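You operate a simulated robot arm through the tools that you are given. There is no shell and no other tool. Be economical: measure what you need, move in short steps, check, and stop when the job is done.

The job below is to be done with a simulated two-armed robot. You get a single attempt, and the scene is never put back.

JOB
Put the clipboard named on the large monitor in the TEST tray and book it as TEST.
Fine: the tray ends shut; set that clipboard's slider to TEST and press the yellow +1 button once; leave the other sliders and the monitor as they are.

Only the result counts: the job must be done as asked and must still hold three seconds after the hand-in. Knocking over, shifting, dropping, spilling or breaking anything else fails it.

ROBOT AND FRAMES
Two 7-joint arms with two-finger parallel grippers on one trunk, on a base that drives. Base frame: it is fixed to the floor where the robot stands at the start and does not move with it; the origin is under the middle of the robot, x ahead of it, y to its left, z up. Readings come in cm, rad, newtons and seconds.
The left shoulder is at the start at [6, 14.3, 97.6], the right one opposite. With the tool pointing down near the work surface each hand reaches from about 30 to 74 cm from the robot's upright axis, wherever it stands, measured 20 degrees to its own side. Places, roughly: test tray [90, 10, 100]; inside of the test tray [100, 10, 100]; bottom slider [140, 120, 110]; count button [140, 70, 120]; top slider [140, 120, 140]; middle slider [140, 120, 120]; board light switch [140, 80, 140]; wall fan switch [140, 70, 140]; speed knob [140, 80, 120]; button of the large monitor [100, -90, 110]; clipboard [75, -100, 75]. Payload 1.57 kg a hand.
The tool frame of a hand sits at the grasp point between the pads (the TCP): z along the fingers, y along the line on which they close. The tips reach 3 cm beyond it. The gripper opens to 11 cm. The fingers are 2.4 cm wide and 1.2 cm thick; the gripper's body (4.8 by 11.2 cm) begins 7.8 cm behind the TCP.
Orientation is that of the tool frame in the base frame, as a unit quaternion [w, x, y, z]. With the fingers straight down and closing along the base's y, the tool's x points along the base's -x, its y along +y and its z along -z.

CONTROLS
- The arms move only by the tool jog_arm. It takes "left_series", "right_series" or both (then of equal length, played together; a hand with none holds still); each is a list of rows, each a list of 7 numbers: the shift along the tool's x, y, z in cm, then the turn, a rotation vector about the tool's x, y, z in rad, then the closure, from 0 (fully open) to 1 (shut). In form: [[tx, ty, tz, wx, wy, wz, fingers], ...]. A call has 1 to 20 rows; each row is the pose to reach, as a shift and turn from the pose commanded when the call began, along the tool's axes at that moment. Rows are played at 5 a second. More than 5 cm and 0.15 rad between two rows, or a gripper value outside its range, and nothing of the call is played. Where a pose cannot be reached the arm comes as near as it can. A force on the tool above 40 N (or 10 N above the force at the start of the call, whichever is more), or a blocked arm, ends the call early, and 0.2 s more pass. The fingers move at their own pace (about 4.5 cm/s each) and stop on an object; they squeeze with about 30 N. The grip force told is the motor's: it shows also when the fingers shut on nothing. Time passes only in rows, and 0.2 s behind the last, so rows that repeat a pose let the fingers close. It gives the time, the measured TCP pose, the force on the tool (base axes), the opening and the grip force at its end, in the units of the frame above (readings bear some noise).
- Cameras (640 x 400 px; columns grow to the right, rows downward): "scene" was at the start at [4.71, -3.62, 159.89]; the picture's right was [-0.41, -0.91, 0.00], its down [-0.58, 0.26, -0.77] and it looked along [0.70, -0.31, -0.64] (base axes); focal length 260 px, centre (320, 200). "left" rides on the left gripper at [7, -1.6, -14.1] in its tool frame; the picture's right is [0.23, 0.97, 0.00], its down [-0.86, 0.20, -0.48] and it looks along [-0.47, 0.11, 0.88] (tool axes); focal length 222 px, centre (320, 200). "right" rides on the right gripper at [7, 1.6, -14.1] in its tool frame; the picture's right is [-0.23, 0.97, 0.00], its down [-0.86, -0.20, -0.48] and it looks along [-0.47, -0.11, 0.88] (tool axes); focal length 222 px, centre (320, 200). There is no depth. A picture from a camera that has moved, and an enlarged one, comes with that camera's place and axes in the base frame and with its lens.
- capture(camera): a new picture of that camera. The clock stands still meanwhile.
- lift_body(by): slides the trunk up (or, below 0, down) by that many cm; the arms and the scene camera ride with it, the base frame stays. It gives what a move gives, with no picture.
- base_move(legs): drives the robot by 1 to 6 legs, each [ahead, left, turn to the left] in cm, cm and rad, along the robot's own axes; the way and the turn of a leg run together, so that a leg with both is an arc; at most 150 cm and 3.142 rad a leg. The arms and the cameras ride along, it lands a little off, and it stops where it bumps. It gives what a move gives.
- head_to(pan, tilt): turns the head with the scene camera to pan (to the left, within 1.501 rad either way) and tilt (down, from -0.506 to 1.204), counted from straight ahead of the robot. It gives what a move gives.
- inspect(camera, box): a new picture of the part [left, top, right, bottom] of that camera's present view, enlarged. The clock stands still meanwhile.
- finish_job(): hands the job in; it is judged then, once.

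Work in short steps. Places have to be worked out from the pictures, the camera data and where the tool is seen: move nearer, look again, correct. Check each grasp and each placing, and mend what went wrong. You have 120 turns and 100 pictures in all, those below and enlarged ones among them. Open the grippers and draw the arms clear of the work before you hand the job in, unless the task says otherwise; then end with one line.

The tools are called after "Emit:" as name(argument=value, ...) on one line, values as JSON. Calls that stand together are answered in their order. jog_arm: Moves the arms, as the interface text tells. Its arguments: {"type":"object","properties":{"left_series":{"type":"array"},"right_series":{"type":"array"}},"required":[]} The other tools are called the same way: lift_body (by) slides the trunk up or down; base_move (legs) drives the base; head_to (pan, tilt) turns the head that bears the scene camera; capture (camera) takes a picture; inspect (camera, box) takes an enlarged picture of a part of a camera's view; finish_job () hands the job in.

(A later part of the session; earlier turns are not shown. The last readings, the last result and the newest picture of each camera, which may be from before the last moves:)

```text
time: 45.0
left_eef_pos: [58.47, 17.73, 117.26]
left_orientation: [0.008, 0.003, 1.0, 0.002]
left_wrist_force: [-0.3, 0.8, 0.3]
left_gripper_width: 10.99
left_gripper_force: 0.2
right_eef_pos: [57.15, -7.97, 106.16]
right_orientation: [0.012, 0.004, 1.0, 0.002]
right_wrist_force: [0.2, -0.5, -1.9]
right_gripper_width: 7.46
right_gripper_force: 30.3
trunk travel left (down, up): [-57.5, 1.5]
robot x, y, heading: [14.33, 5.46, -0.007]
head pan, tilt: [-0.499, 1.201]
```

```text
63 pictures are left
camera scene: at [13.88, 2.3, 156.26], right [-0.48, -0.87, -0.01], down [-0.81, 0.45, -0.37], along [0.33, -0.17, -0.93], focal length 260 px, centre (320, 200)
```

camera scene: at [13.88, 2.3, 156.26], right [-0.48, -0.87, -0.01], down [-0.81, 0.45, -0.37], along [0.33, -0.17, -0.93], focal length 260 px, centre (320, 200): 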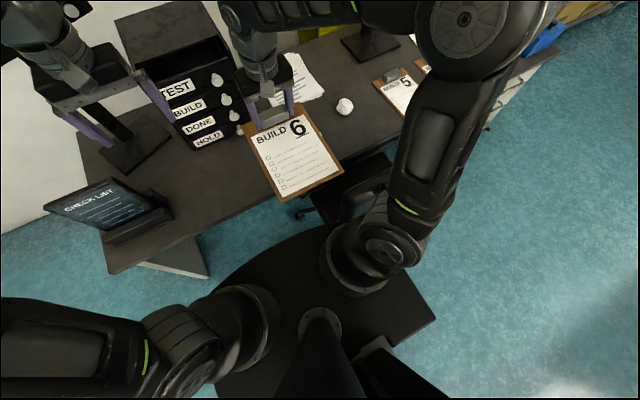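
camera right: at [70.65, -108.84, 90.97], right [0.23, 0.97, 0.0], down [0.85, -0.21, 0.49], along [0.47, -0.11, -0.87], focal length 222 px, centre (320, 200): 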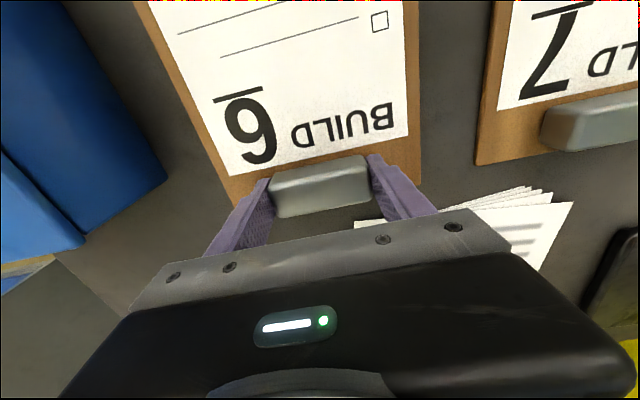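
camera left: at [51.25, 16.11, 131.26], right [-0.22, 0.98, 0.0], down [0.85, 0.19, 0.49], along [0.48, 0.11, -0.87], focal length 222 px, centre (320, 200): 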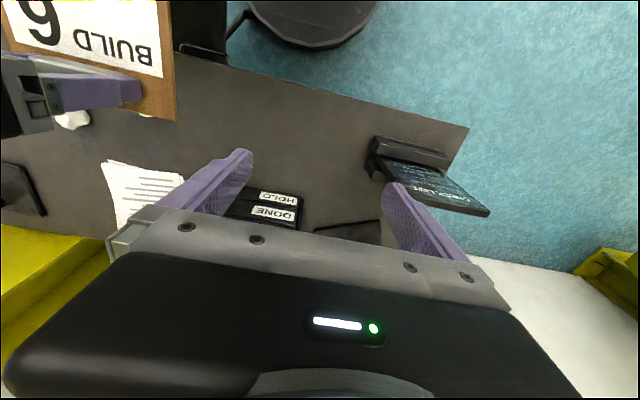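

The wide base seems to have met the chair at its right front. I back off, shift 15 cm left, and come forward with a slight right turn.

Emit:
base_move(legs=[[-8, 0, 0], [0, 16, 0], [11, 0, -0.2]])

Emit:
head_to(pan=-0.3, tilt=0.9)

Emit:
capture(camera="scene")

```text
time: 47.9
left_eef_pos: [65.23, 23.47, 116.5]
left_orientation: [0.0, 0.102, 0.995, 0.0]
left_wrist_force: [0.8, -0.8, -0.9]
left_gripper_width: 11.01
left_gripper_force: 0.0
right_eef_pos: [58.67, -1.66, 105.36]
right_orientation: [0.004, 0.104, 0.995, 0.0]
right_wrist_force: [0.5, -0.9, -1.7]
right_gripper_width: 7.44
right_gripper_force: 30.3
trunk travel left (down, up): [-57.5, 1.5]
robot x, y, heading: [17.63, 19.65, -0.206]
head pan, tilt: [-0.499, 1.201]
```

```text
time: 48.7
left_eef_pos: [65.22, 23.56, 116.56]
left_orientation: [0.001, 0.103, 0.995, 0.0]
left_wrist_force: [0.4, 0.5, 0.6]
left_gripper_width: 10.99
left_gripper_force: 0.1
right_eef_pos: [58.57, -1.47, 105.51]
right_orientation: [0.006, 0.103, 0.995, 0.0]
right_wrist_force: [-0.2, 0.6, -1.3]
right_gripper_width: 7.44
right_gripper_force: 30.3
trunk travel left (down, up): [-57.5, 1.5]
robot x, y, heading: [17.75, 19.87, -0.21]
head pan, tilt: [-0.3, 0.901]
```

```text
62 pictures are left
camera scene: at [21.31, 17.07, 158.22], right [-0.49, -0.87, 0.0], down [-0.69, 0.38, -0.62], along [0.54, -0.3, -0.78], focal length 260 px, centre (320, 200)
```

scene: 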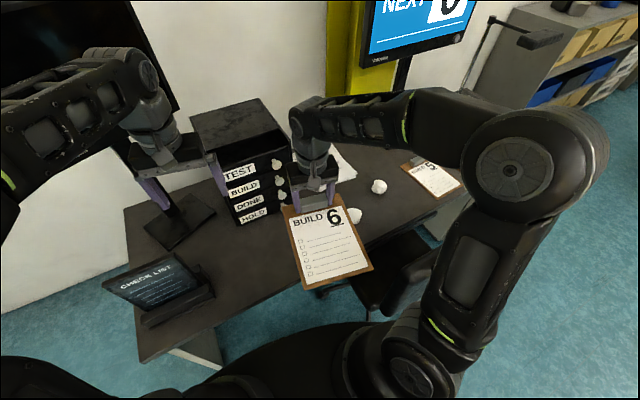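

Now clear. I move the right hand with the board ~18 cm to the right out of the way and zoom on the knob.

Emit:
jog_arm(right_series=[[0, -2, 0, 0, 0, 0, 1], [0, -4.5, 0, 0, 0, 0, 1], [0, -7, 0, 0, 0, 0, 1], [0, -9.5, 0, 0, 0, 0, 1], [0, -12, 0, 0, 0, 0, 1], [0, -14.5, 0, 0, 0, 0, 1], [0, -17, 0, 0, 0, 0, 1], [0, -19, 0, 0, 0, 0, 1], [0, -20, 0, 0, 0, 0, 1]])

Emit:
inspect(camera="scene", box=[190, 90, 318, 230])

```text
time: 50.7
left_eef_pos: [65.15, 23.43, 116.61]
left_orientation: [0.001, 0.103, 0.995, 0.0]
left_wrist_force: [-0.3, -0.4, -0.2]
left_gripper_width: 11.02
left_gripper_force: 0.1
right_eef_pos: [54.37, -20.98, 105.68]
right_orientation: [0.006, 0.104, 0.995, -0.001]
right_wrist_force: [0.3, 0.1, -1.8]
right_gripper_width: 7.44
right_gripper_force: 29.7
trunk travel left (down, up): [-57.5, 1.5]
robot x, y, heading: [17.72, 20.07, -0.206]
head pan, tilt: [-0.3, 0.901]
```

```text
2.86 times, centred on (254, 160) of scene
camera zoom: at [21.3, 17.05, 158.23], right [-0.49, -0.87, 0.0], down [-0.69, 0.38, -0.62], along [0.54, -0.3, -0.78], focal length 744 px, centre (509, 314)
```

zoom: 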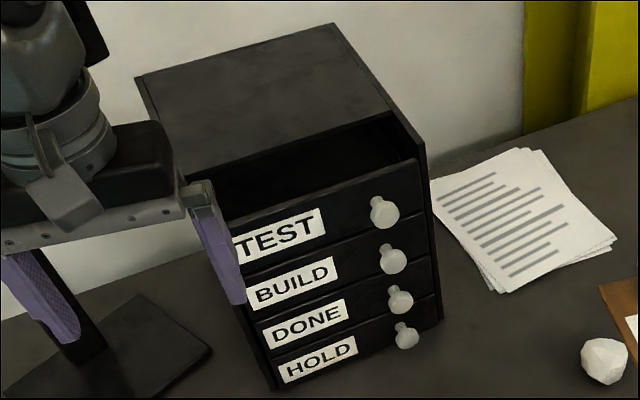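

Knob estimated at (82.7, −0.5, 98.2). I yaw the left hand square to the tray and shift the board 8 cm further right.

Emit:
jog_arm(left_series=[[0, 0, 0, 0, 0, -0.1, 0.4], [0, 0, 0, 0, 0, -0.206, 0.4], [0, 0, 0, 0, 0, -0.206, 0.4], [0, 0, 0, 0, 0, -0.206, 0.4]], right_series=[[0, -2, 0, 0, 0, 0, 1], [0, -4.5, 0, 0, 0, 0, 1], [0, -7, 0, 0, 0, 0, 1], [0, -8, 0, 0, 0, 0, 1]])

Emit:
jog_arm(left_series=[[1, -1, 0, 0, -0.14, 0, 0.4], [2, -3, 0, 0, -0.28, 0, 0.4], [2, -6, 0, 0, -0.42, 0, 0.4], [2, -9, 0, 0, -0.56, 0, 0.4], [2, -12, 0, 0, -0.7, 0, 0.4], [2, -15, 0, 0, -0.84, 0, 0.4], [2, -18, 2, 0, -0.98, 0, 0.4], [2, -21, 5, 0, -1.05, 0, 0.4], [1, -24, 8, 0, -1.05, 0, 0.4], [1, -24, 8, 0, -1.05, 0, 0.4]])

Emit:
capture(camera="left")

Emit:
capture(camera="scene")

```text
time: 51.7
left_eef_pos: [65.18, 23.45, 116.61]
left_orientation: [0.0, -0.001, 1.0, 0.0]
left_wrist_force: [-0.7, -0.2, 0.9]
left_gripper_width: 6.6
left_gripper_force: 0.2
right_eef_pos: [52.74, -28.99, 105.61]
right_orientation: [0.004, 0.103, 0.995, 0.0]
right_wrist_force: [0.1, 0.4, -1.5]
right_gripper_width: 7.44
right_gripper_force: 29.8
trunk travel left (down, up): [-57.5, 1.5]
robot x, y, heading: [17.57, 20.19, -0.211]
head pan, tilt: [-0.3, 0.901]
```

```text
time: 53.9
left_eef_pos: [64.22, -0.39, 108.5]
left_orientation: [0.503, -0.001, 0.864, 0.0]
left_wrist_force: [0.9, -0.3, 0.5]
left_gripper_width: 6.57
left_gripper_force: 0.1
right_eef_pos: [52.8, -28.78, 105.44]
right_orientation: [0.005, 0.104, 0.995, -0.001]
right_wrist_force: [-0.2, -0.1, -2.0]
right_gripper_width: 7.44
right_gripper_force: 30.1
trunk travel left (down, up): [-57.5, 1.5]
robot x, y, heading: [17.45, 20.22, -0.208]
head pan, tilt: [-0.3, 0.901]
```

```text
60 pictures are left
camera left: at [48.44, -2.08, 109.4], right [-0.11, 0.97, -0.2], down [0.01, 0.2, 0.98], along [0.99, 0.11, -0.03], focal length 222 px, centre (320, 200)
```

left: 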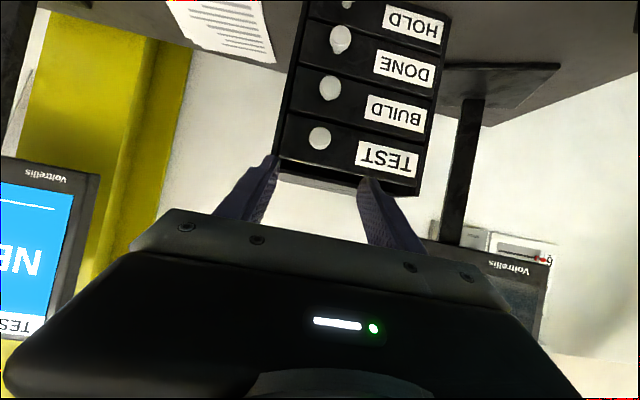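

```text
59 pictures are left
camera scene: at [21.26, 17.13, 158.23], right [-0.49, -0.87, 0.0], down [-0.68, 0.38, -0.62], along [0.54, -0.3, -0.78], focal length 260 px, centre (320, 200)
```

scene: 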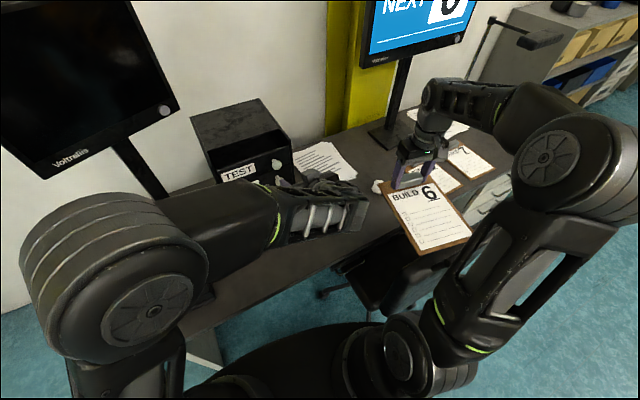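

The wrist view agrees: knob at (82.7, −0.3, 98.6), nearly along the tool axis. I advance 13 cm and look.

Emit:
jog_arm(left_series=[[0, 0, 3, 0, 0, 0, 0.4], [0, 0, 6, 0, 0, 0, 0.4], [-0.1, 0, 9, 0, 0, 0, 0.4], [-0.2, 0, 12, 0, 0, 0, 0.4], [-0.3, 0, 13.5, 0, 0, 0, 0.4], [-0.3, 0, 13.5, 0, 0, 0, 0.4]])

Emit:
capture(camera="left")

Emit:
inspect(camera="scene", box=[180, 90, 380, 230])

```text
time: 55.3
left_eef_pos: [75.91, -0.55, 102.13]
left_orientation: [0.502, 0.001, 0.865, -0.001]
left_wrist_force: [0.2, 1.2, -0.2]
left_gripper_width: 6.59
left_gripper_force: 0.1
right_eef_pos: [52.72, -29.01, 105.64]
right_orientation: [0.005, 0.104, 0.995, 0.0]
right_wrist_force: [-0.3, 0.1, -1.5]
right_gripper_width: 7.42
right_gripper_force: 29.4
trunk travel left (down, up): [-57.5, 1.5]
robot x, y, heading: [17.88, 20.2, -0.208]
head pan, tilt: [-0.3, 0.901]
```

```text
58 pictures are left
camera left: at [60.12, -2.31, 102.97], right [-0.11, 0.97, -0.2], down [0.01, 0.2, 0.98], along [0.99, 0.11, -0.03], focal length 222 px, centre (320, 200)
```

left: 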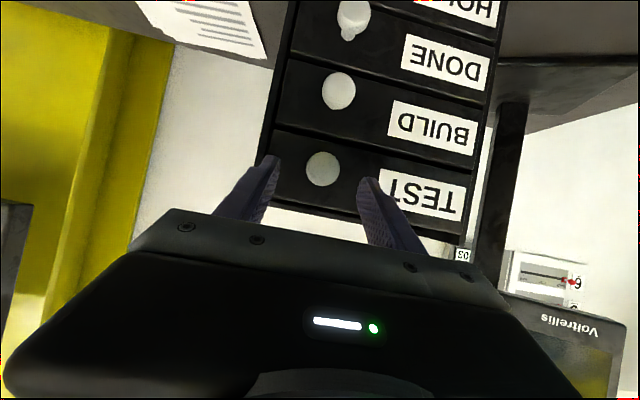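

```text
2.86 times, centred on (280, 160) of scene
camera zoom: at [21.3, 17.04, 158.23], right [-0.49, -0.87, 0.0], down [-0.69, 0.38, -0.62], along [0.54, -0.3, -0.78], focal length 744 px, centre (434, 314)
```

zoom: 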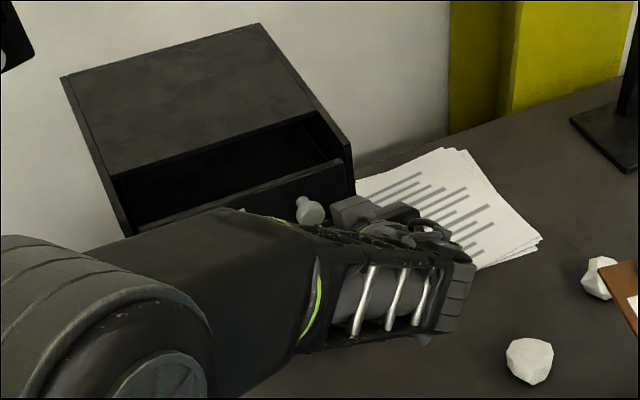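

Knob centred between the fingers. I advance 5.3 cm more and close.

Emit:
jog_arm(left_series=[[0, 0.2, 2, 0, 0, 0, 0.4], [0, 0.3, 4, 0, 0, 0, 0.4], [0, 0.3, 5.3, 0, 0, 0, 0.4], [0, 0.3, 5.3, 0, 0, 0, 1], [0, 0.3, 5.3, 0, 0, 0, 1], [0, 0.3, 5.3, 0, 0, 0, 1], [0, 0.3, 5.3, 0, 0, 0, 1], [0, 0.3, 5.3, 0, 0, 0, 1]])

Emit:
capture(camera="left")

```text
time: 57.1
left_eef_pos: [80.54, -0.29, 99.51]
left_orientation: [0.501, -0.001, 0.865, 0.001]
left_wrist_force: [-0.4, 2.1, -0.7]
left_gripper_width: 3.12
left_gripper_force: 40.5
right_eef_pos: [52.8, -28.94, 105.61]
right_orientation: [0.005, 0.104, 0.995, -0.001]
right_wrist_force: [0.2, 0.8, -2.3]
right_gripper_width: 7.44
right_gripper_force: 29.9
trunk travel left (down, up): [-57.5, 1.5]
robot x, y, heading: [17.75, 20.64, -0.211]
head pan, tilt: [-0.3, 0.901]
```

```text
56 pictures are left
camera left: at [64.86, -1.95, 100.36], right [-0.11, 0.97, -0.2], down [0.01, 0.2, 0.98], along [0.99, 0.11, -0.03], focal length 222 px, centre (320, 200)
```

left: 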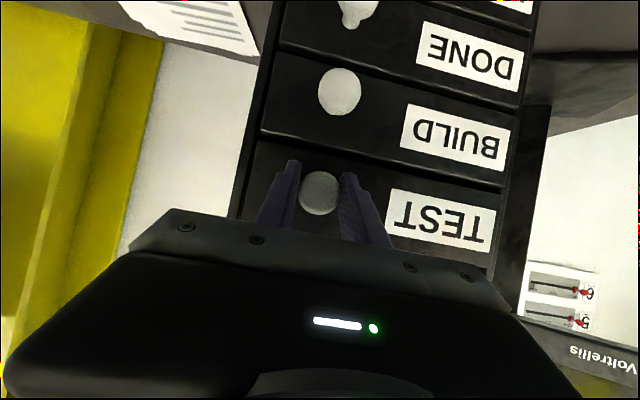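

Knob gripped at 3.1 cm. I pull straight back 12 cm.

Emit:
jog_arm(left_series=[[0.5, 0, -0.87, 0, 0, 0, 1], [1, 0, -1.74, 0, 0, 0, 1], [1.5, 0, -2.6, 0, 0, 0, 1], [2, 0, -3.5, 0, 0, 0, 1], [2.5, 0, -4.35, 0, 0, 0, 1], [3, 0, -5.2, 0, 0, 0, 1], [3.5, 0, -6.1, 0, 0, 0, 1], [4, 0, -7, 0, 0, 0, 1], [4.5, 0, -7.8, 0, 0, 0, 1], [5, 0, -8.7, 0, 0, 0, 1], [5.5, 0, -9.6, 0, 0, 0, 1], [6, 0, -10.4, 0, 0, 0, 1]])

Emit:
capture(camera="scene")

```text
time: 59.7
left_eef_pos: [68.87, -0.24, 99.54]
left_orientation: [0.501, -0.001, 0.865, 0.001]
left_wrist_force: [-0.3, 7.2, -7.1]
left_gripper_width: 3.13
left_gripper_force: 40.4
right_eef_pos: [52.9, -28.91, 105.57]
right_orientation: [0.005, 0.103, 0.995, -0.001]
right_wrist_force: [0.6, -0.1, -1.6]
right_gripper_width: 7.43
right_gripper_force: 29.8
trunk travel left (down, up): [-57.5, 1.5]
robot x, y, heading: [17.85, 20.39, -0.206]
head pan, tilt: [-0.3, 0.901]
```

```text
55 pictures are left
camera scene: at [21.36, 17.14, 158.23], right [-0.49, -0.87, 0.0], down [-0.69, 0.38, -0.62], along [0.54, -0.3, -0.78], focal length 260 px, centre (320, 200)
```

scene: 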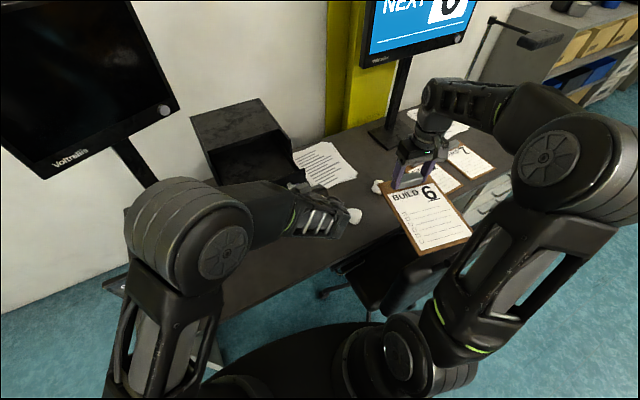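

The drawer follows. I pull another 10 cm, watching for a stop.

Emit:
jog_arm(left_series=[[0.5, 0, -0.87, 0, 0, 0, 1], [1, 0, -1.74, 0, 0, 0, 1], [1.5, 0, -2.6, 0, 0, 0, 1], [2, 0, -3.5, 0, 0, 0, 1], [2.5, 0, -4.35, 0, 0, 0, 1], [3, 0, -5.2, 0, 0, 0, 1], [3.5, 0, -6.1, 0, 0, 0, 1], [4, 0, -7, 0, 0, 0, 1], [4.5, 0, -7.8, 0, 0, 0, 1], [5, 0, -8.7, 0, 0, 0, 1]])

Emit:
capture(camera="scene")

```text
time: 61.9
left_eef_pos: [58.55, -0.26, 99.44]
left_orientation: [0.502, 0.0, 0.865, -0.001]
left_wrist_force: [-0.8, 7.3, -4.9]
left_gripper_width: 3.1
left_gripper_force: 39.7
right_eef_pos: [52.66, -28.94, 105.57]
right_orientation: [0.005, 0.103, 0.995, 0.0]
right_wrist_force: [0.2, -0.1, -1.5]
right_gripper_width: 7.42
right_gripper_force: 29.7
trunk travel left (down, up): [-57.5, 1.5]
robot x, y, heading: [17.95, 20.61, -0.209]
head pan, tilt: [-0.3, 0.901]
```

```text
54 pictures are left
camera scene: at [21.33, 17.15, 158.24], right [-0.49, -0.87, 0.0], down [-0.69, 0.38, -0.62], along [0.54, -0.3, -0.78], focal length 260 px, centre (320, 200)
```

scene: 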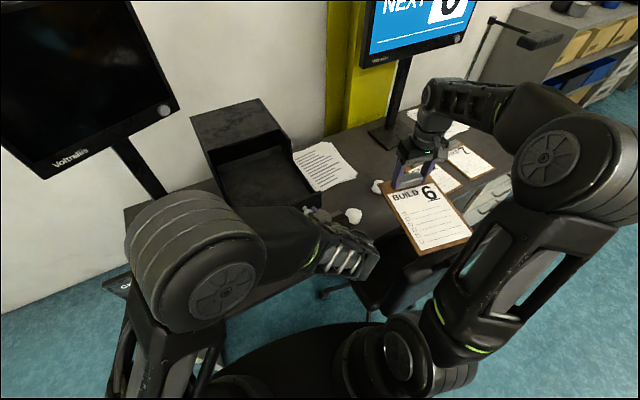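

Drawer is out 22 cm with no stop felt. I pull 2 cm more, then release the knob and draw the left hand back.

Emit:
jog_arm(left_series=[[0.5, 0, -0.87, 0, 0, 0, 1], [1, 0, -1.74, 0, 0, 0, 1], [1, 0, -1.74, 0, 0, 0, 0.6], [1, 0, -1.74, 0, 0, 0, 0.6], [1, 0, -1.74, 0, 0, 0, 0.5], [1, 0, -1.74, 0, 0, 0, 0.5]])

Emit:
capture(camera="left")

```text
time: 63.3
left_eef_pos: [56.61, -0.23, 99.57]
left_orientation: [0.502, 0.0, 0.865, 0.0]
left_wrist_force: [-0.3, 0.3, 0.3]
left_gripper_width: 5.51
left_gripper_force: 0.0
right_eef_pos: [52.72, -28.94, 105.45]
right_orientation: [0.006, 0.104, 0.995, 0.0]
right_wrist_force: [0.1, 0.5, -1.5]
right_gripper_width: 7.42
right_gripper_force: 29.8
trunk travel left (down, up): [-57.5, 1.5]
robot x, y, heading: [17.71, 20.29, -0.21]
head pan, tilt: [-0.3, 0.901]
```

```text
53 pictures are left
camera left: at [40.8, -1.87, 100.43], right [-0.11, 0.97, -0.2], down [0.01, 0.2, 0.98], along [0.99, 0.11, -0.03], focal length 222 px, centre (320, 200)
```

left: 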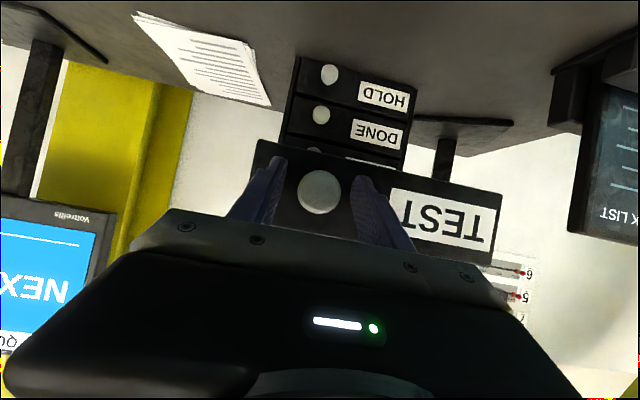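

Left hand is free of the knob. I withdraw it back/up and to the left.

Emit:
jog_arm(left_series=[[0, 0, -2, 0, 0, 0, 0.5], [0, 0, -4, 0, 0, 0, 0.5], [-2, 0, -7, 0, 0, 0, 0.5], [-5, 1, -9, 0, 0, 0, 0.5], [-8, 4, -11, 0, 0, 0, 0.5], [-9, 8, -11, 0, 0, 0, 0.5], [-9, 12, -11, 0, 0, 0, 0.5], [-9, 16, -11, 0, 0, 0, 0.5], [-9, 20, -11, 0, 0, 0, 0.5], [-9, 24, -11, 0, 0, 0, 0.5], [-9, 28, -11, 0, 0, 0, 0.5], [-9, 31, -11, 0, 0, 0, 0.5]])

Emit:
capture(camera="scene")

```text
time: 65.9
left_eef_pos: [53.37, 23.9, 120.91]
left_orientation: [0.5, 0.0, 0.866, 0.001]
left_wrist_force: [-0.3, 0.6, -0.9]
left_gripper_width: 5.5
left_gripper_force: 0.1
left hand out of reach, approached as far as the arm can: row 9, 10, 11, 12
right_eef_pos: [52.73, -28.94, 105.45]
right_orientation: [0.005, 0.104, 0.995, 0.0]
right_wrist_force: [-0.1, 0.5, -1.5]
right_gripper_width: 7.44
right_gripper_force: 30.1
trunk travel left (down, up): [-57.5, 1.5]
robot x, y, heading: [17.77, 19.87, -0.202]
head pan, tilt: [-0.3, 0.901]
```

```text
52 pictures are left
camera scene: at [21.31, 17.05, 158.23], right [-0.49, -0.87, 0.0], down [-0.69, 0.38, -0.62], along [0.54, -0.3, -0.78], focal length 260 px, centre (320, 200)
```

scene: 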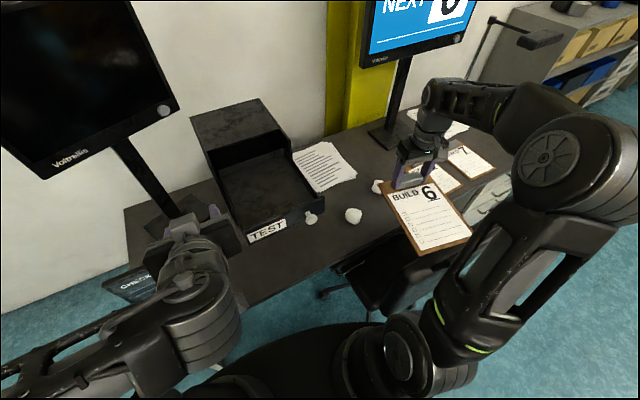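

Emit:
inspect(camera="scene", box=[180, 90, 340, 260])

```text
2.35 times, centred on (260, 175) of scene
camera zoom: at [21.31, 17.05, 158.23], right [-0.49, -0.87, 0.0], down [-0.69, 0.38, -0.62], along [0.54, -0.3, -0.78], focal length 613 px, centre (461, 259)
```

zoom: 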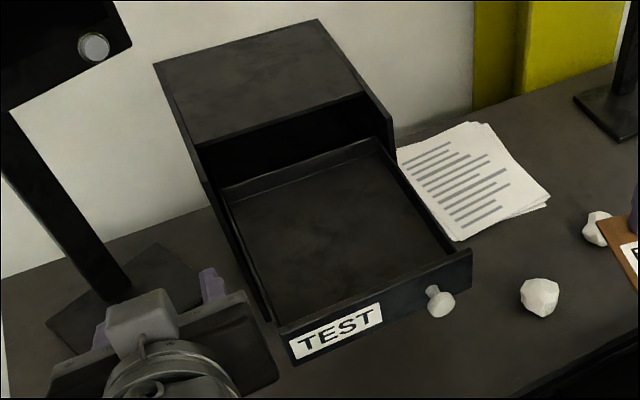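

The tray is out and empty. I measure the held board at nearly the same height as the tray.

Emit:
inspect(camera="scene", box=[360, 140, 500, 280])

```text
2.86 times, centred on (430, 210) of scene
camera zoom: at [21.31, 17.05, 158.23], right [-0.49, -0.87, 0.0], down [-0.69, 0.38, -0.62], along [0.54, -0.3, -0.78], focal length 744 px, centre (6, 171)
```

zoom: 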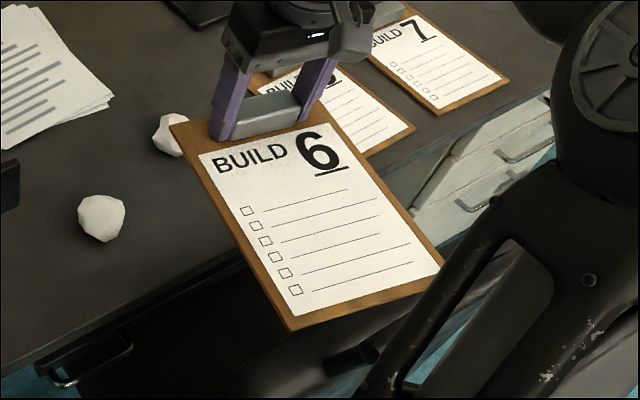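

Emit:
inspect(camera="scene", box=[230, 140, 310, 245])

```text
3.81 times, centred on (270, 192) of scene
camera zoom: at [21.31, 17.05, 158.23], right [-0.49, -0.87, 0.0], down [-0.69, 0.38, -0.62], along [0.54, -0.3, -0.78], focal length 992 px, centre (510, 229)
```

zoom: 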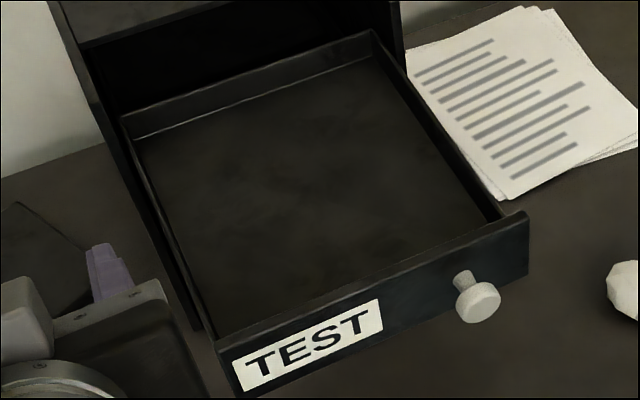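

Tray interior is ≈ x 61.6–85, y −4.6–16.9, rim z≈102; the board (23.4×16) should just fit with TCP at about (82.4, 6.1). I raise the board above everything and drive ~5 cm closer, squaring the heading for better right-hand reach.

Emit:
jog_arm(right_series=[[0, 0, -1.5, 0, 0, 0, 1], [0, 0, -3, 0, 0, 0, 1], [0, 0, -4.5, 0, 0, 0, 1], [0, 0, -6, 0, 0, 0, 1], [0, 0, -6.5, 0, 0, 0, 1]])

Emit:
base_move(legs=[[5, 1.5, 0.2]])

Emit:
capture(camera="scene")

```text
time: 67.1
left_eef_pos: [53.43, 23.82, 120.79]
left_orientation: [0.501, -0.001, 0.866, 0.001]
left_wrist_force: [-0.3, -0.1, 0.2]
left_gripper_width: 5.51
left_gripper_force: 0.1
right_eef_pos: [52.79, -29.07, 112.05]
right_orientation: [0.005, 0.103, 0.995, -0.001]
right_wrist_force: [-0.4, 1.4, -1.1]
right_gripper_width: 7.43
right_gripper_force: 30.5
trunk travel left (down, up): [-57.5, 1.5]
robot x, y, heading: [17.7, 20.6, -0.204]
head pan, tilt: [-0.3, 0.901]
```

```text
time: 68.2
left_eef_pos: [57.1, 31.93, 120.96]
left_orientation: [0.499, -0.089, 0.861, 0.052]
left_wrist_force: [0.6, 0.2, 0.6]
left_gripper_width: 5.51
left_gripper_force: 0.1
right_eef_pos: [67.21, -19.9, 112.03]
right_orientation: [0.004, 0.002, 1.0, -0.001]
right_wrist_force: [0.4, 0.4, -1.3]
right_gripper_width: 7.43
right_gripper_force: 29.6
trunk travel left (down, up): [-57.5, 1.5]
robot x, y, heading: [22.68, 21.44, -0.009]
head pan, tilt: [-0.3, 0.901]
```

```text
48 pictures are left
camera scene: at [27.05, 18.9, 158.23], right [-0.3, -0.95, 0.0], down [-0.75, 0.23, -0.62], along [0.59, -0.19, -0.78], focal length 260 px, centre (320, 200)
```

scene: 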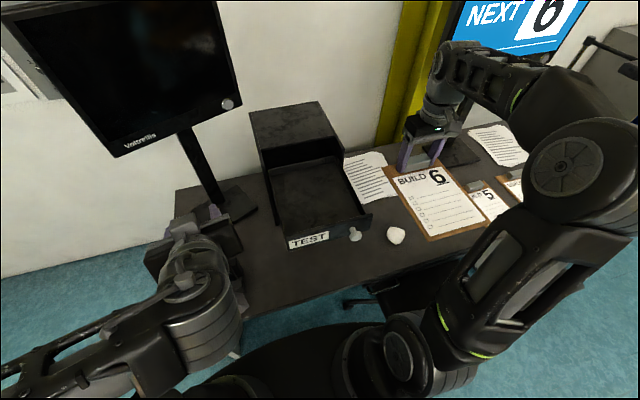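

Pose is good and nothing was touched; yaw is square. I carry the board left over the tray front, lower to z≈108.5, then forward to x≈80.

Emit:
jog_arm(right_series=[[0, 2, 0, 0, 0, 0, 1], [0, 5, 0, 0, 0, 0, 1], [0, 8, 0, 0, 0, 0, 1], [0, 11, 0, 0, 0, 0, 1], [0, 14, 0, 0, 0, 0, 1], [0, 17, 0, 0, 0, 0, 1], [0, 20, 0, 0, 0, 0, 1], [0, 23, 0, 0, 0, 0, 1], [0, 25, 0, 0, 0, 0, 1], [0, 26, 1, 0, 0, 0, 1], [0, 26, 3, 0, 0, 0, 1], [-2, 26, 3.5, 0, 0, 0, 1], [-5, 26, 3.5, 0, 0, 0, 1], [-8, 26, 3.5, 0, 0, 0, 1], [-11, 26, 3.5, 0, 0, 0, 1], [-13, 26, 3.5, 0, 0, 0, 1], [-13, 26, 3.5, 0, 0, 0, 1]])

Emit:
capture(camera="scene")

Emit:
capture(camera="right")

```text
time: 71.8
left_eef_pos: [56.96, 31.94, 120.93]
left_orientation: [0.498, -0.088, 0.861, 0.052]
left_wrist_force: [0.3, 0.4, 0.2]
left_gripper_width: 5.51
left_gripper_force: 0.0
right_eef_pos: [80.31, 5.97, 108.76]
right_orientation: [0.005, 0.003, 1.0, 0.001]
right_wrist_force: [0.0, -0.8, -1.7]
right_gripper_width: 7.43
right_gripper_force: 29.8
trunk travel left (down, up): [-57.5, 1.5]
robot x, y, heading: [23.0, 21.14, -0.005]
head pan, tilt: [-0.3, 0.901]
```

```text
47 pictures are left
camera scene: at [26.92, 18.85, 158.23], right [-0.3, -0.95, 0.0], down [-0.75, 0.23, -0.62], along [0.59, -0.19, -0.78], focal length 260 px, centre (320, 200)
```

scene: 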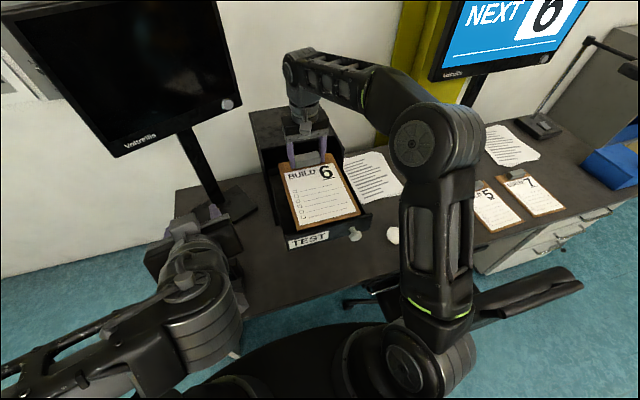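

```text
46 pictures are left
camera right: at [73.27, 7.76, 122.79], right [0.23, 0.97, 0.0], down [0.85, -0.2, 0.49], along [0.47, -0.11, -0.87], focal length 222 px, centre (320, 200)
```

right: 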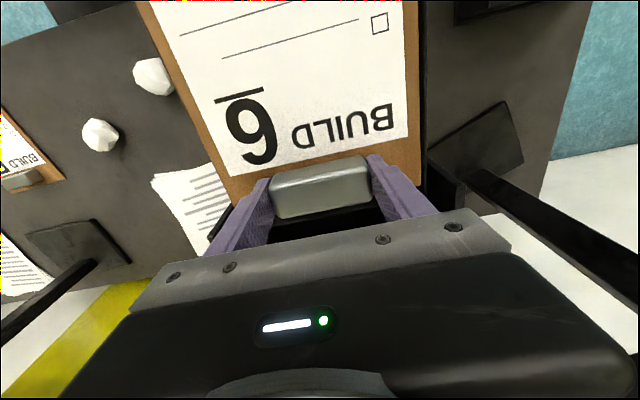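

Emit:
inspect(camera="scene", box=[240, 110, 390, 260])

```text
2.67 times, centred on (315, 185) of scene
camera zoom: at [26.92, 18.85, 158.23], right [-0.3, -0.95, 0.0], down [-0.75, 0.23, -0.62], along [0.59, -0.19, -0.78], focal length 695 px, centre (333, 240)
```

zoom: 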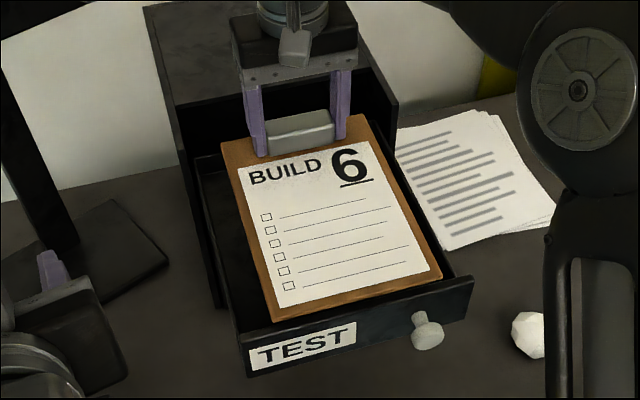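

Board is laterally centred (y 5.9) but 1.9 cm too near. I move forward 1.9 cm and lower 3 cm, then look.

Emit:
jog_arm(right_series=[[-1, 0.1, 0, 0, 0, 0, 1], [-1.9, 0.1, 0, 0, 0, 0, 1], [-1.9, 0.1, 1, 0, 0, 0, 1], [-1.9, 0.1, 2, 0, 0, 0, 1], [-1.9, 0.1, 2.5, 0, 0, 0, 1], [-1.9, 0.1, 2.5, 0, 0, 0, 1]])

Emit:
inspect(camera="scene", box=[240, 130, 370, 255])

```text
time: 73.2
left_eef_pos: [57.12, 31.86, 120.88]
left_orientation: [0.498, -0.09, 0.861, 0.052]
left_wrist_force: [-0.2, -0.3, 0.9]
left_gripper_width: 5.49
left_gripper_force: 0.0
right_eef_pos: [82.22, 6.18, 106.3]
right_orientation: [0.005, 0.003, 1.0, -0.001]
right_wrist_force: [0.2, -0.5, -2.8]
right_gripper_width: 7.43
right_gripper_force: 30.2
trunk travel left (down, up): [-57.5, 1.5]
robot x, y, heading: [22.24, 21.36, -0.007]
head pan, tilt: [-0.3, 0.901]
```

```text
3.20 times, centred on (305, 192) of scene
camera zoom: at [26.96, 18.85, 158.23], right [-0.3, -0.95, 0.0], down [-0.75, 0.23, -0.62], along [0.59, -0.19, -0.78], focal length 834 px, centre (368, 224)
```

zoom: 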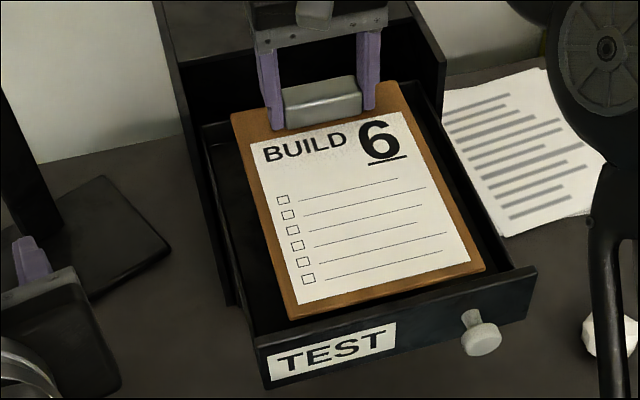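

There's roughly 1 cm at the near panel and ~0.5 cm at the back wall. I back 0.2 cm and lower further in small steps.

Emit:
jog_arm(right_series=[[0.2, 0, 0.4, 0, 0, 0, 1], [0.2, 0, 0.9, 0, 0, 0, 1], [0.2, 0, 1.4, 0, 0, 0, 1], [0.2, 0, 1.9, 0, 0, 0, 1], [0.2, 0, 1.9, 0, 0, 0, 1]])

Emit:
inspect(camera="scene", box=[240, 130, 370, 255])

```text
time: 74.4
left_eef_pos: [57.11, 31.89, 120.91]
left_orientation: [0.498, -0.089, 0.861, 0.052]
left_wrist_force: [-0.8, 0.1, -1.1]
left_gripper_width: 5.52
left_gripper_force: 0.0
right_eef_pos: [81.95, 6.19, 104.44]
right_orientation: [0.006, 0.003, 1.0, 0.0]
right_wrist_force: [0.1, 1.1, -1.6]
right_gripper_width: 7.43
right_gripper_force: 29.6
trunk travel left (down, up): [-57.5, 1.5]
robot x, y, heading: [22.74, 21.19, -0.001]
head pan, tilt: [-0.3, 0.901]
```

```text
3.20 times, centred on (305, 192) of scene
camera zoom: at [26.96, 18.85, 158.23], right [-0.3, -0.95, 0.0], down [-0.75, 0.23, -0.62], along [0.59, -0.19, -0.78], focal length 834 px, centre (368, 224)
```

zoom: 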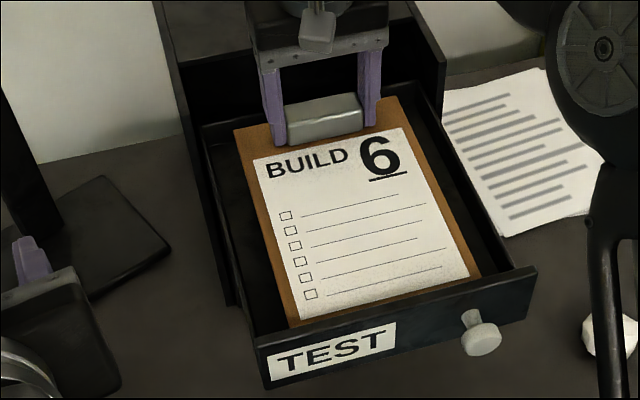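

It is entering freely. I continue down until it touches the floor.

Emit:
jog_arm(right_series=[[0, 0, 0.4, 0, 0, 0, 1], [0, 0, 0.8, 0, 0, 0, 1], [0, 0, 1.2, 0, 0, 0, 1], [0, 0, 1.6, 0, 0, 0, 1], [0, 0, 2.0, 0, 0, 0, 1], [0, 0, 2.4, 0, 0, 0, 1], [0, 0, 2.4, 0, 0, 0, 1]])

Emit:
inspect(camera="scene", box=[240, 130, 370, 255])

```text
time: 76.0
left_eef_pos: [57.07, 31.95, 120.81]
left_orientation: [0.498, -0.088, 0.861, 0.051]
left_wrist_force: [-0.2, -0.3, -0.2]
left_gripper_width: 5.5
left_gripper_force: 0.1
right_eef_pos: [81.99, 6.18, 101.99]
right_orientation: [0.005, 0.002, 1.0, 0.0]
right_wrist_force: [0.2, -1.4, 3.3]
right_gripper_width: 7.42
right_gripper_force: 30.1
trunk travel left (down, up): [-57.5, 1.5]
robot x, y, heading: [22.83, 21.36, -0.003]
head pan, tilt: [-0.3, 0.901]
```

```text
3.20 times, centred on (305, 192) of scene
camera zoom: at [26.92, 18.84, 158.23], right [-0.3, -0.95, 0.0], down [-0.75, 0.23, -0.62], along [0.59, -0.19, -0.78], focal length 834 px, centre (368, 224)
```

zoom: 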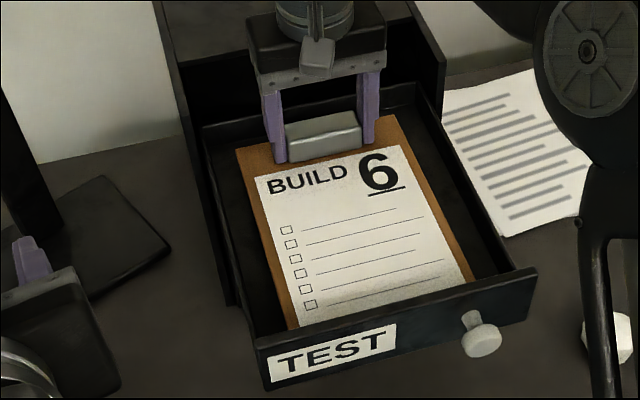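

Light contact (force rising to +3 N). Lower a bit more to confirm, then open.

Emit:
jog_arm(right_series=[[0, 0, 0.2, 0, 0, 0, 1], [0, 0, 0.4, 0, 0, 0, 1], [0, 0, 0.4, 0, 0, 0, 1]])

```text
time: 76.8
left_eef_pos: [57.02, 31.86, 120.94]
left_orientation: [0.498, -0.089, 0.861, 0.052]
left_wrist_force: [0.6, 0.0, -0.2]
left_gripper_width: 5.5
left_gripper_force: 0.1
right_eef_pos: [82.11, 6.37, 101.65]
right_orientation: [0.005, 0.003, 1.0, 0.0]
right_wrist_force: [0.1, 0.2, 2.7]
right_gripper_width: 7.44
right_gripper_force: 30.1
trunk travel left (down, up): [-57.5, 1.5]
robot x, y, heading: [23.08, 21.47, -0.002]
head pan, tilt: [-0.3, 0.901]
```

Emit:
jog_arm(right_series=[[0, 0, 0.3, 0, 0, 0, 1], [0, 0, 0.6, 0, 0, 0, 1], [0, 0, 0.9, 0, 0, 0, 1], [0, 0, 0.9, 0, 0, 0, 1]])

Emit:
capture(camera="right")

```text
time: 77.8
left_eef_pos: [57.1, 32.02, 120.92]
left_orientation: [0.499, -0.088, 0.861, 0.051]
left_wrist_force: [0.1, 0.8, -0.4]
left_gripper_width: 5.5
left_gripper_force: 0.1
right_eef_pos: [82.06, 6.29, 100.67]
right_orientation: [0.006, 0.003, 1.0, 0.0]
right_wrist_force: [0.1, 1.1, 2.8]
right_gripper_width: 7.44
right_gripper_force: 30.1
trunk travel left (down, up): [-57.5, 1.5]
robot x, y, heading: [22.68, 21.18, -0.007]
head pan, tilt: [-0.3, 0.901]
```

```text
41 pictures are left
camera right: at [74.9, 7.9, 114.69], right [0.23, 0.97, 0.0], down [0.85, -0.2, 0.49], along [0.47, -0.11, -0.87], focal length 222 px, centre (320, 200)
```

right: 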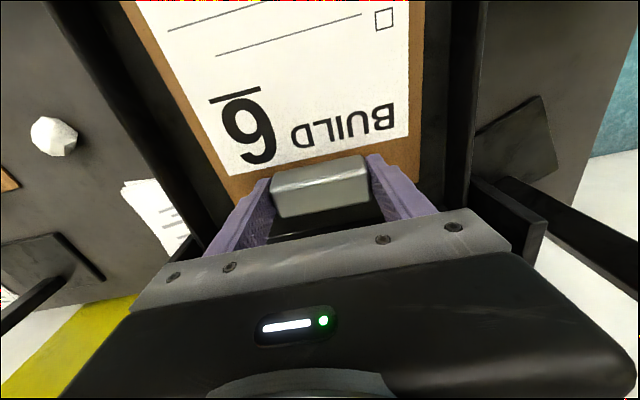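

The near end rests and the board pivots in the grip; I keep lowering the clip end until firm contact.

Emit:
jog_arm(right_series=[[0, 0, 0.3, 0, 0, 0, 1], [0, 0, 0.6, 0, 0, 0, 1], [0, 0, 0.9, 0, 0, 0, 1], [0, 0, 1.2, 0, 0, 0, 1], [0, 0, 1.2, 0, 0, 0, 1]])

Emit:
inspect(camera="scene", box=[240, 130, 370, 255])

```text
time: 78.8
left_eef_pos: [57.01, 31.93, 120.94]
left_orientation: [0.497, -0.089, 0.862, 0.052]
left_wrist_force: [-0.6, -0.5, -0.1]
left_gripper_width: 5.53
left_gripper_force: 0.0
right_eef_pos: [82.39, 6.08, 100.35]
right_orientation: [0.013, 0.003, 1.0, 0.001]
right_wrist_force: [0.7, -0.5, 19.4]
right_gripper_width: 7.44
right_gripper_force: 30.1
trunk travel left (down, up): [-57.5, 1.5]
robot x, y, heading: [22.62, 21.46, -0.005]
head pan, tilt: [-0.3, 0.901]
stopped in row 4 (right hand): the force on the tool passed its limit (the readings are from after the stop); the commanded pose is now the measured one
```

```text
3.20 times, centred on (305, 192) of scene
camera zoom: at [26.93, 18.9, 158.22], right [-0.3, -0.95, 0.0], down [-0.75, 0.23, -0.62], along [0.59, -0.19, -0.78], focal length 834 px, centre (368, 224)
```

zoom: 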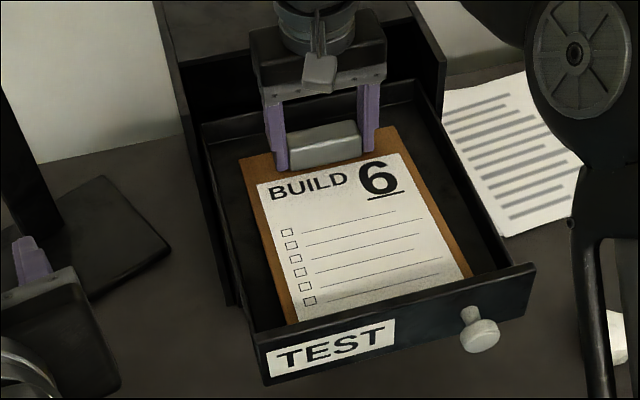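

Firm contact: the board lies on the tray floor. I ease up slightly, open moderately and rise.

Emit:
jog_arm(right_series=[[0, 0, -0.2, 0, 0, 0, 1], [0, 0, -0.2, 0, 0, 0, 0.1], [0, 0, -0.2, 0, 0, 0, 0.1], [0, 0, -0.2, 0, 0, 0, 0.1], [0, 0, -0.2, 0, 0, 0, 0.1], [0, 0, -1.5, 0, 0, 0, 0.1], [0, 0, -3.5, 0, 0, 0, 0.1], [0, 0, -6, 0, 0, 0, 0.1], [0, 0, -9, 0, 0, 0, 0.1], [0, 0, -9, 0, 0, 0, 0.1]])

Emit:
inspect(camera="scene", box=[240, 110, 390, 260])

```text
time: 81.0
left_eef_pos: [56.96, 31.93, 120.86]
left_orientation: [0.498, -0.088, 0.861, 0.051]
left_wrist_force: [-0.6, -0.6, -0.5]
left_gripper_width: 5.5
left_gripper_force: 0.0
right_eef_pos: [82.29, 6.19, 109.07]
right_orientation: [0.009, 0.004, 1.0, 0.0]
right_wrist_force: [-0.2, -0.4, -0.1]
right_gripper_width: 9.89
right_gripper_force: 0.1
trunk travel left (down, up): [-57.5, 1.5]
robot x, y, heading: [22.76, 21.2, -0.007]
head pan, tilt: [-0.3, 0.901]
```

```text
2.67 times, centred on (315, 185) of scene
camera zoom: at [26.96, 18.84, 158.23], right [-0.3, -0.95, 0.0], down [-0.75, 0.23, -0.62], along [0.59, -0.19, -0.78], focal length 695 px, centre (333, 240)
```

zoom: 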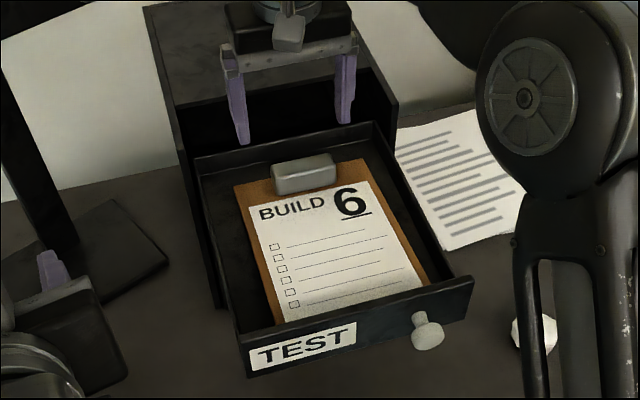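

The board lies flat in the tray. I withdraw the right hand straight back at this height, closing it, then lower it in front of the panel.

Emit:
jog_arm(right_series=[[3, 0, 0, 0, 0, 0, 0.1], [7, 0, 0, 0, 0, 0, 0.5], [11, 0, 0, 0, 0, 0, 1], [15, 0, 0, 0, 0, 0, 1], [19, 0, 0, 0, 0, 0, 1], [23, 0, 0, 0, 0, 0, 1], [26, 0, 0, 0, 0, 0, 1], [28.5, 0.5, 0, 0, 0, 0, 1], [28.5, 0.5, 3, 0, 0, 0, 1], [28.5, 0.5, 6, 0, 0, 0, 1], [28.5, 0.5, 9, 0, 0, 0, 1], [28.5, 0.5, 9, 0, 0, 0, 1]])

Emit:
capture(camera="scene")

```text
time: 83.6
left_eef_pos: [57.02, 31.89, 120.85]
left_orientation: [0.498, -0.089, 0.861, 0.052]
left_wrist_force: [-0.2, 0.5, -0.5]
left_gripper_width: 5.5
left_gripper_force: 0.0
right_eef_pos: [53.82, 6.7, 99.73]
right_orientation: [0.01, 0.002, 1.0, 0.001]
right_wrist_force: [0.1, 0.1, -0.5]
right_gripper_width: 0.0
right_gripper_force: 22.3
trunk travel left (down, up): [-57.5, 1.5]
robot x, y, heading: [22.75, 21.22, 0.0]
head pan, tilt: [-0.3, 0.901]
```

```text
38 pictures are left
camera scene: at [26.88, 18.85, 158.23], right [-0.3, -0.95, 0.0], down [-0.75, 0.23, -0.62], along [0.59, -0.19, -0.78], focal length 260 px, centre (320, 200)
```

scene: 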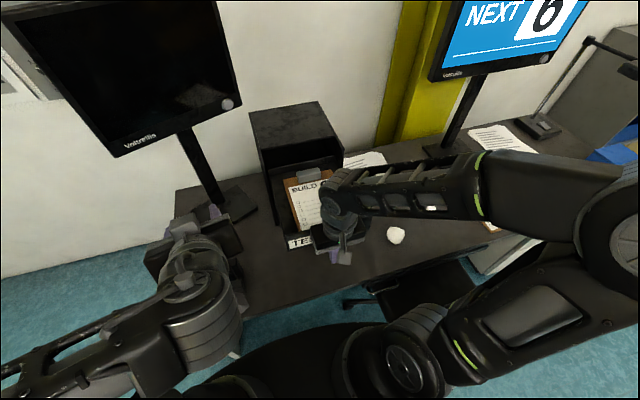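

Positioned in front of the panel. I push forward gently.

Emit:
jog_arm(right_series=[[-2, 0, 0, 0, 0, 0, 1], [-4, 0, 0, 0, 0, 0, 1], [-5, 0, 0, 0, 0, 0, 1], [-6, 0, 0, 0, 0, 0, 1], [-7, 0, 0, 0, 0, 0, 1], [-8, 0, 0, 0, 0, 0, 1], [-9.5, 0, 0, 0, 0, 0, 1], [-11, 0, 0, 0, 0, 0, 1], [-12.5, 0, 0, 0, 0, 0, 1], [-14, 0, 0, 0, 0, 0, 1], [-15.5, 0, 0, 0, 0, 0, 1], [-17, 0, 0, 0, 0, 0, 1], [-18.5, 0, 0, 0, 0, 0, 1], [-20, 0, 0, 0, 0, 0, 1], [-21.5, 0, 0, 0, 0, 0, 1], [-23, 0, 0, 0, 0, 0, 1]])

Emit:
inspect(camera="scene", box=[230, 80, 390, 260])

```text
time: 87.0
left_eef_pos: [57.08, 31.83, 120.77]
left_orientation: [0.497, -0.089, 0.861, 0.052]
left_wrist_force: [0.0, 0.2, 0.2]
left_gripper_width: 5.48
left_gripper_force: 0.1
right_eef_pos: [77.01, 6.76, 100.08]
right_orientation: [0.009, 0.002, 1.0, 0.001]
right_wrist_force: [-0.4, -0.4, -0.7]
right_gripper_width: 0.01
right_gripper_force: 21.1
trunk travel left (down, up): [-57.5, 1.5]
robot x, y, heading: [22.77, 21.12, -0.002]
head pan, tilt: [-0.3, 0.901]
```

```text
2.22 times, centred on (310, 170) of scene
camera zoom: at [26.98, 18.86, 158.23], right [-0.3, -0.95, 0.0], down [-0.75, 0.23, -0.62], along [0.59, -0.19, -0.78], focal length 579 px, centre (342, 267)
```

zoom: 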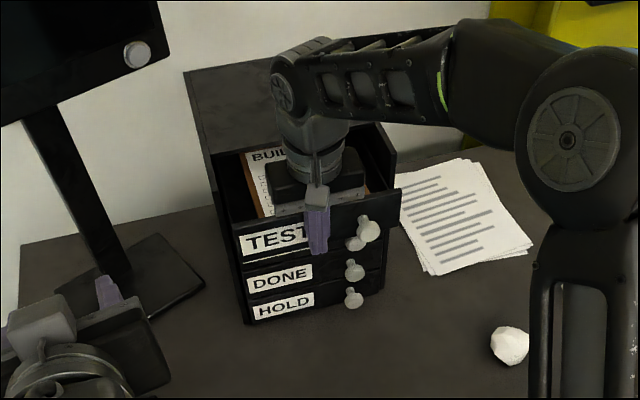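

The tray slides in. I push the rest until it stops.

Emit:
jog_arm(right_series=[[-1, 0, 0, 0, 0, 0, 1], [-2, 0, 0, 0, 0, 0, 1], [-3, 0, 0, 0, 0, 0, 1], [-4, 0, 0, 0, 0, 0, 1], [-4.7, 0, 0, 0, 0, 0, 1], [-5.3, 0, 0, 0, 0, 0, 1], [-5.8, 0, 0, 0, 0, 0, 1], [-6.3, 0, 0, 0, 0, 0, 1], [-6.6, 0, 0, 0, 0, 0, 1]])

Emit:
inspect(camera="scene", box=[230, 80, 390, 260])

```text
time: 89.0
left_eef_pos: [56.49, 31.92, 121.0]
left_orientation: [0.499, -0.089, 0.861, 0.052]
left_wrist_force: [-0.3, 0.5, -0.5]
left_gripper_width: 5.49
left_gripper_force: 0.0
right_eef_pos: [82.62, 6.65, 100.17]
right_orientation: [0.006, 0.002, 1.0, 0.0]
right_wrist_force: [-34.4, 0.5, -0.9]
right_gripper_width: 0.01
right_gripper_force: 21.2
trunk travel left (down, up): [-57.5, 1.5]
robot x, y, heading: [23.04, 21.44, -0.001]
head pan, tilt: [-0.3, 0.901]
```

```text
2.22 times, centred on (310, 170) of scene
camera zoom: at [26.36, 18.85, 158.24], right [-0.3, -0.95, 0.0], down [-0.75, 0.24, -0.62], along [0.6, -0.19, -0.78], focal length 579 px, centre (342, 267)
```

zoom: 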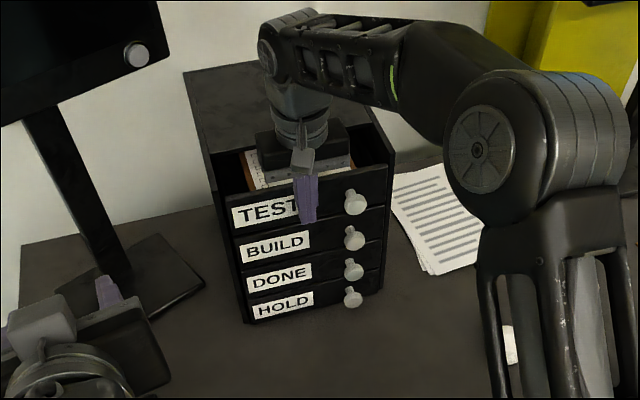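

The tray is shut (34 N at the stop, knobs aligned). I retract the right hand and verify.

Emit:
jog_arm(right_series=[[1, 0, 0, 0, 0, 0, 1], [4, 0, 0, 0, 0, 0, 1], [8, 0, 0, 0, 0, 0, 1], [12, 0, 0, 0, 0, 0, 1], [16, 0, 0, 0, 0, 0, 1], [20, 0, -2, 0, 0, 0, 1], [23, 0, -5, 0, 0, 0, 1], [23, -3, -9, 0, 0, 0, 1], [23, -7, -10, 0, 0, 0, 1], [23, -11, -10, 0, 0, 0, 1], [23, -15, -10, 0, 0, 0, 1]])

Emit:
head_to(pan=0.1, tilt=0.7)

Emit:
capture(camera="scene")

```text
time: 91.4
left_eef_pos: [57.05, 31.73, 120.92]
left_orientation: [0.499, -0.087, 0.861, 0.051]
left_wrist_force: [0.0, -0.3, -0.9]
left_gripper_width: 5.52
left_gripper_force: 0.0
right_eef_pos: [60.08, -8.58, 109.49]
right_orientation: [0.01, 0.002, 1.0, 0.001]
right_wrist_force: [-0.2, 1.0, -0.4]
right_gripper_width: 0.0
right_gripper_force: 21.4
trunk travel left (down, up): [-57.5, 1.5]
robot x, y, heading: [22.74, 21.07, -0.005]
head pan, tilt: [-0.3, 0.901]
```

```text
time: 92.2
left_eef_pos: [57.0, 31.85, 120.84]
left_orientation: [0.498, -0.089, 0.861, 0.052]
left_wrist_force: [-0.1, 0.5, 0.2]
left_gripper_width: 5.51
left_gripper_force: 0.0
right_eef_pos: [60.04, -8.43, 109.61]
right_orientation: [0.01, 0.001, 1.0, 0.001]
right_wrist_force: [-1.1, 0.2, -0.5]
right_gripper_width: 0.0
right_gripper_force: 21.6
trunk travel left (down, up): [-57.5, 1.5]
robot x, y, heading: [23.03, 21.16, -0.006]
head pan, tilt: [0.099, 0.7]
```

```text
35 pictures are left
camera scene: at [28.19, 21.91, 159.84], right [0.09, -1.0, 0.0], down [-0.64, -0.06, -0.76], along [0.76, 0.07, -0.64], focal length 260 px, centre (320, 200)
```

scene: 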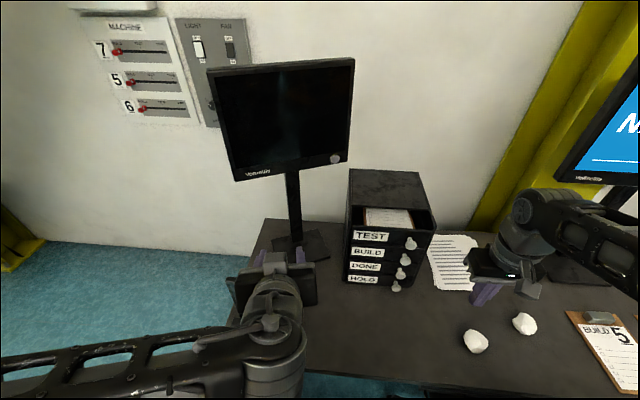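

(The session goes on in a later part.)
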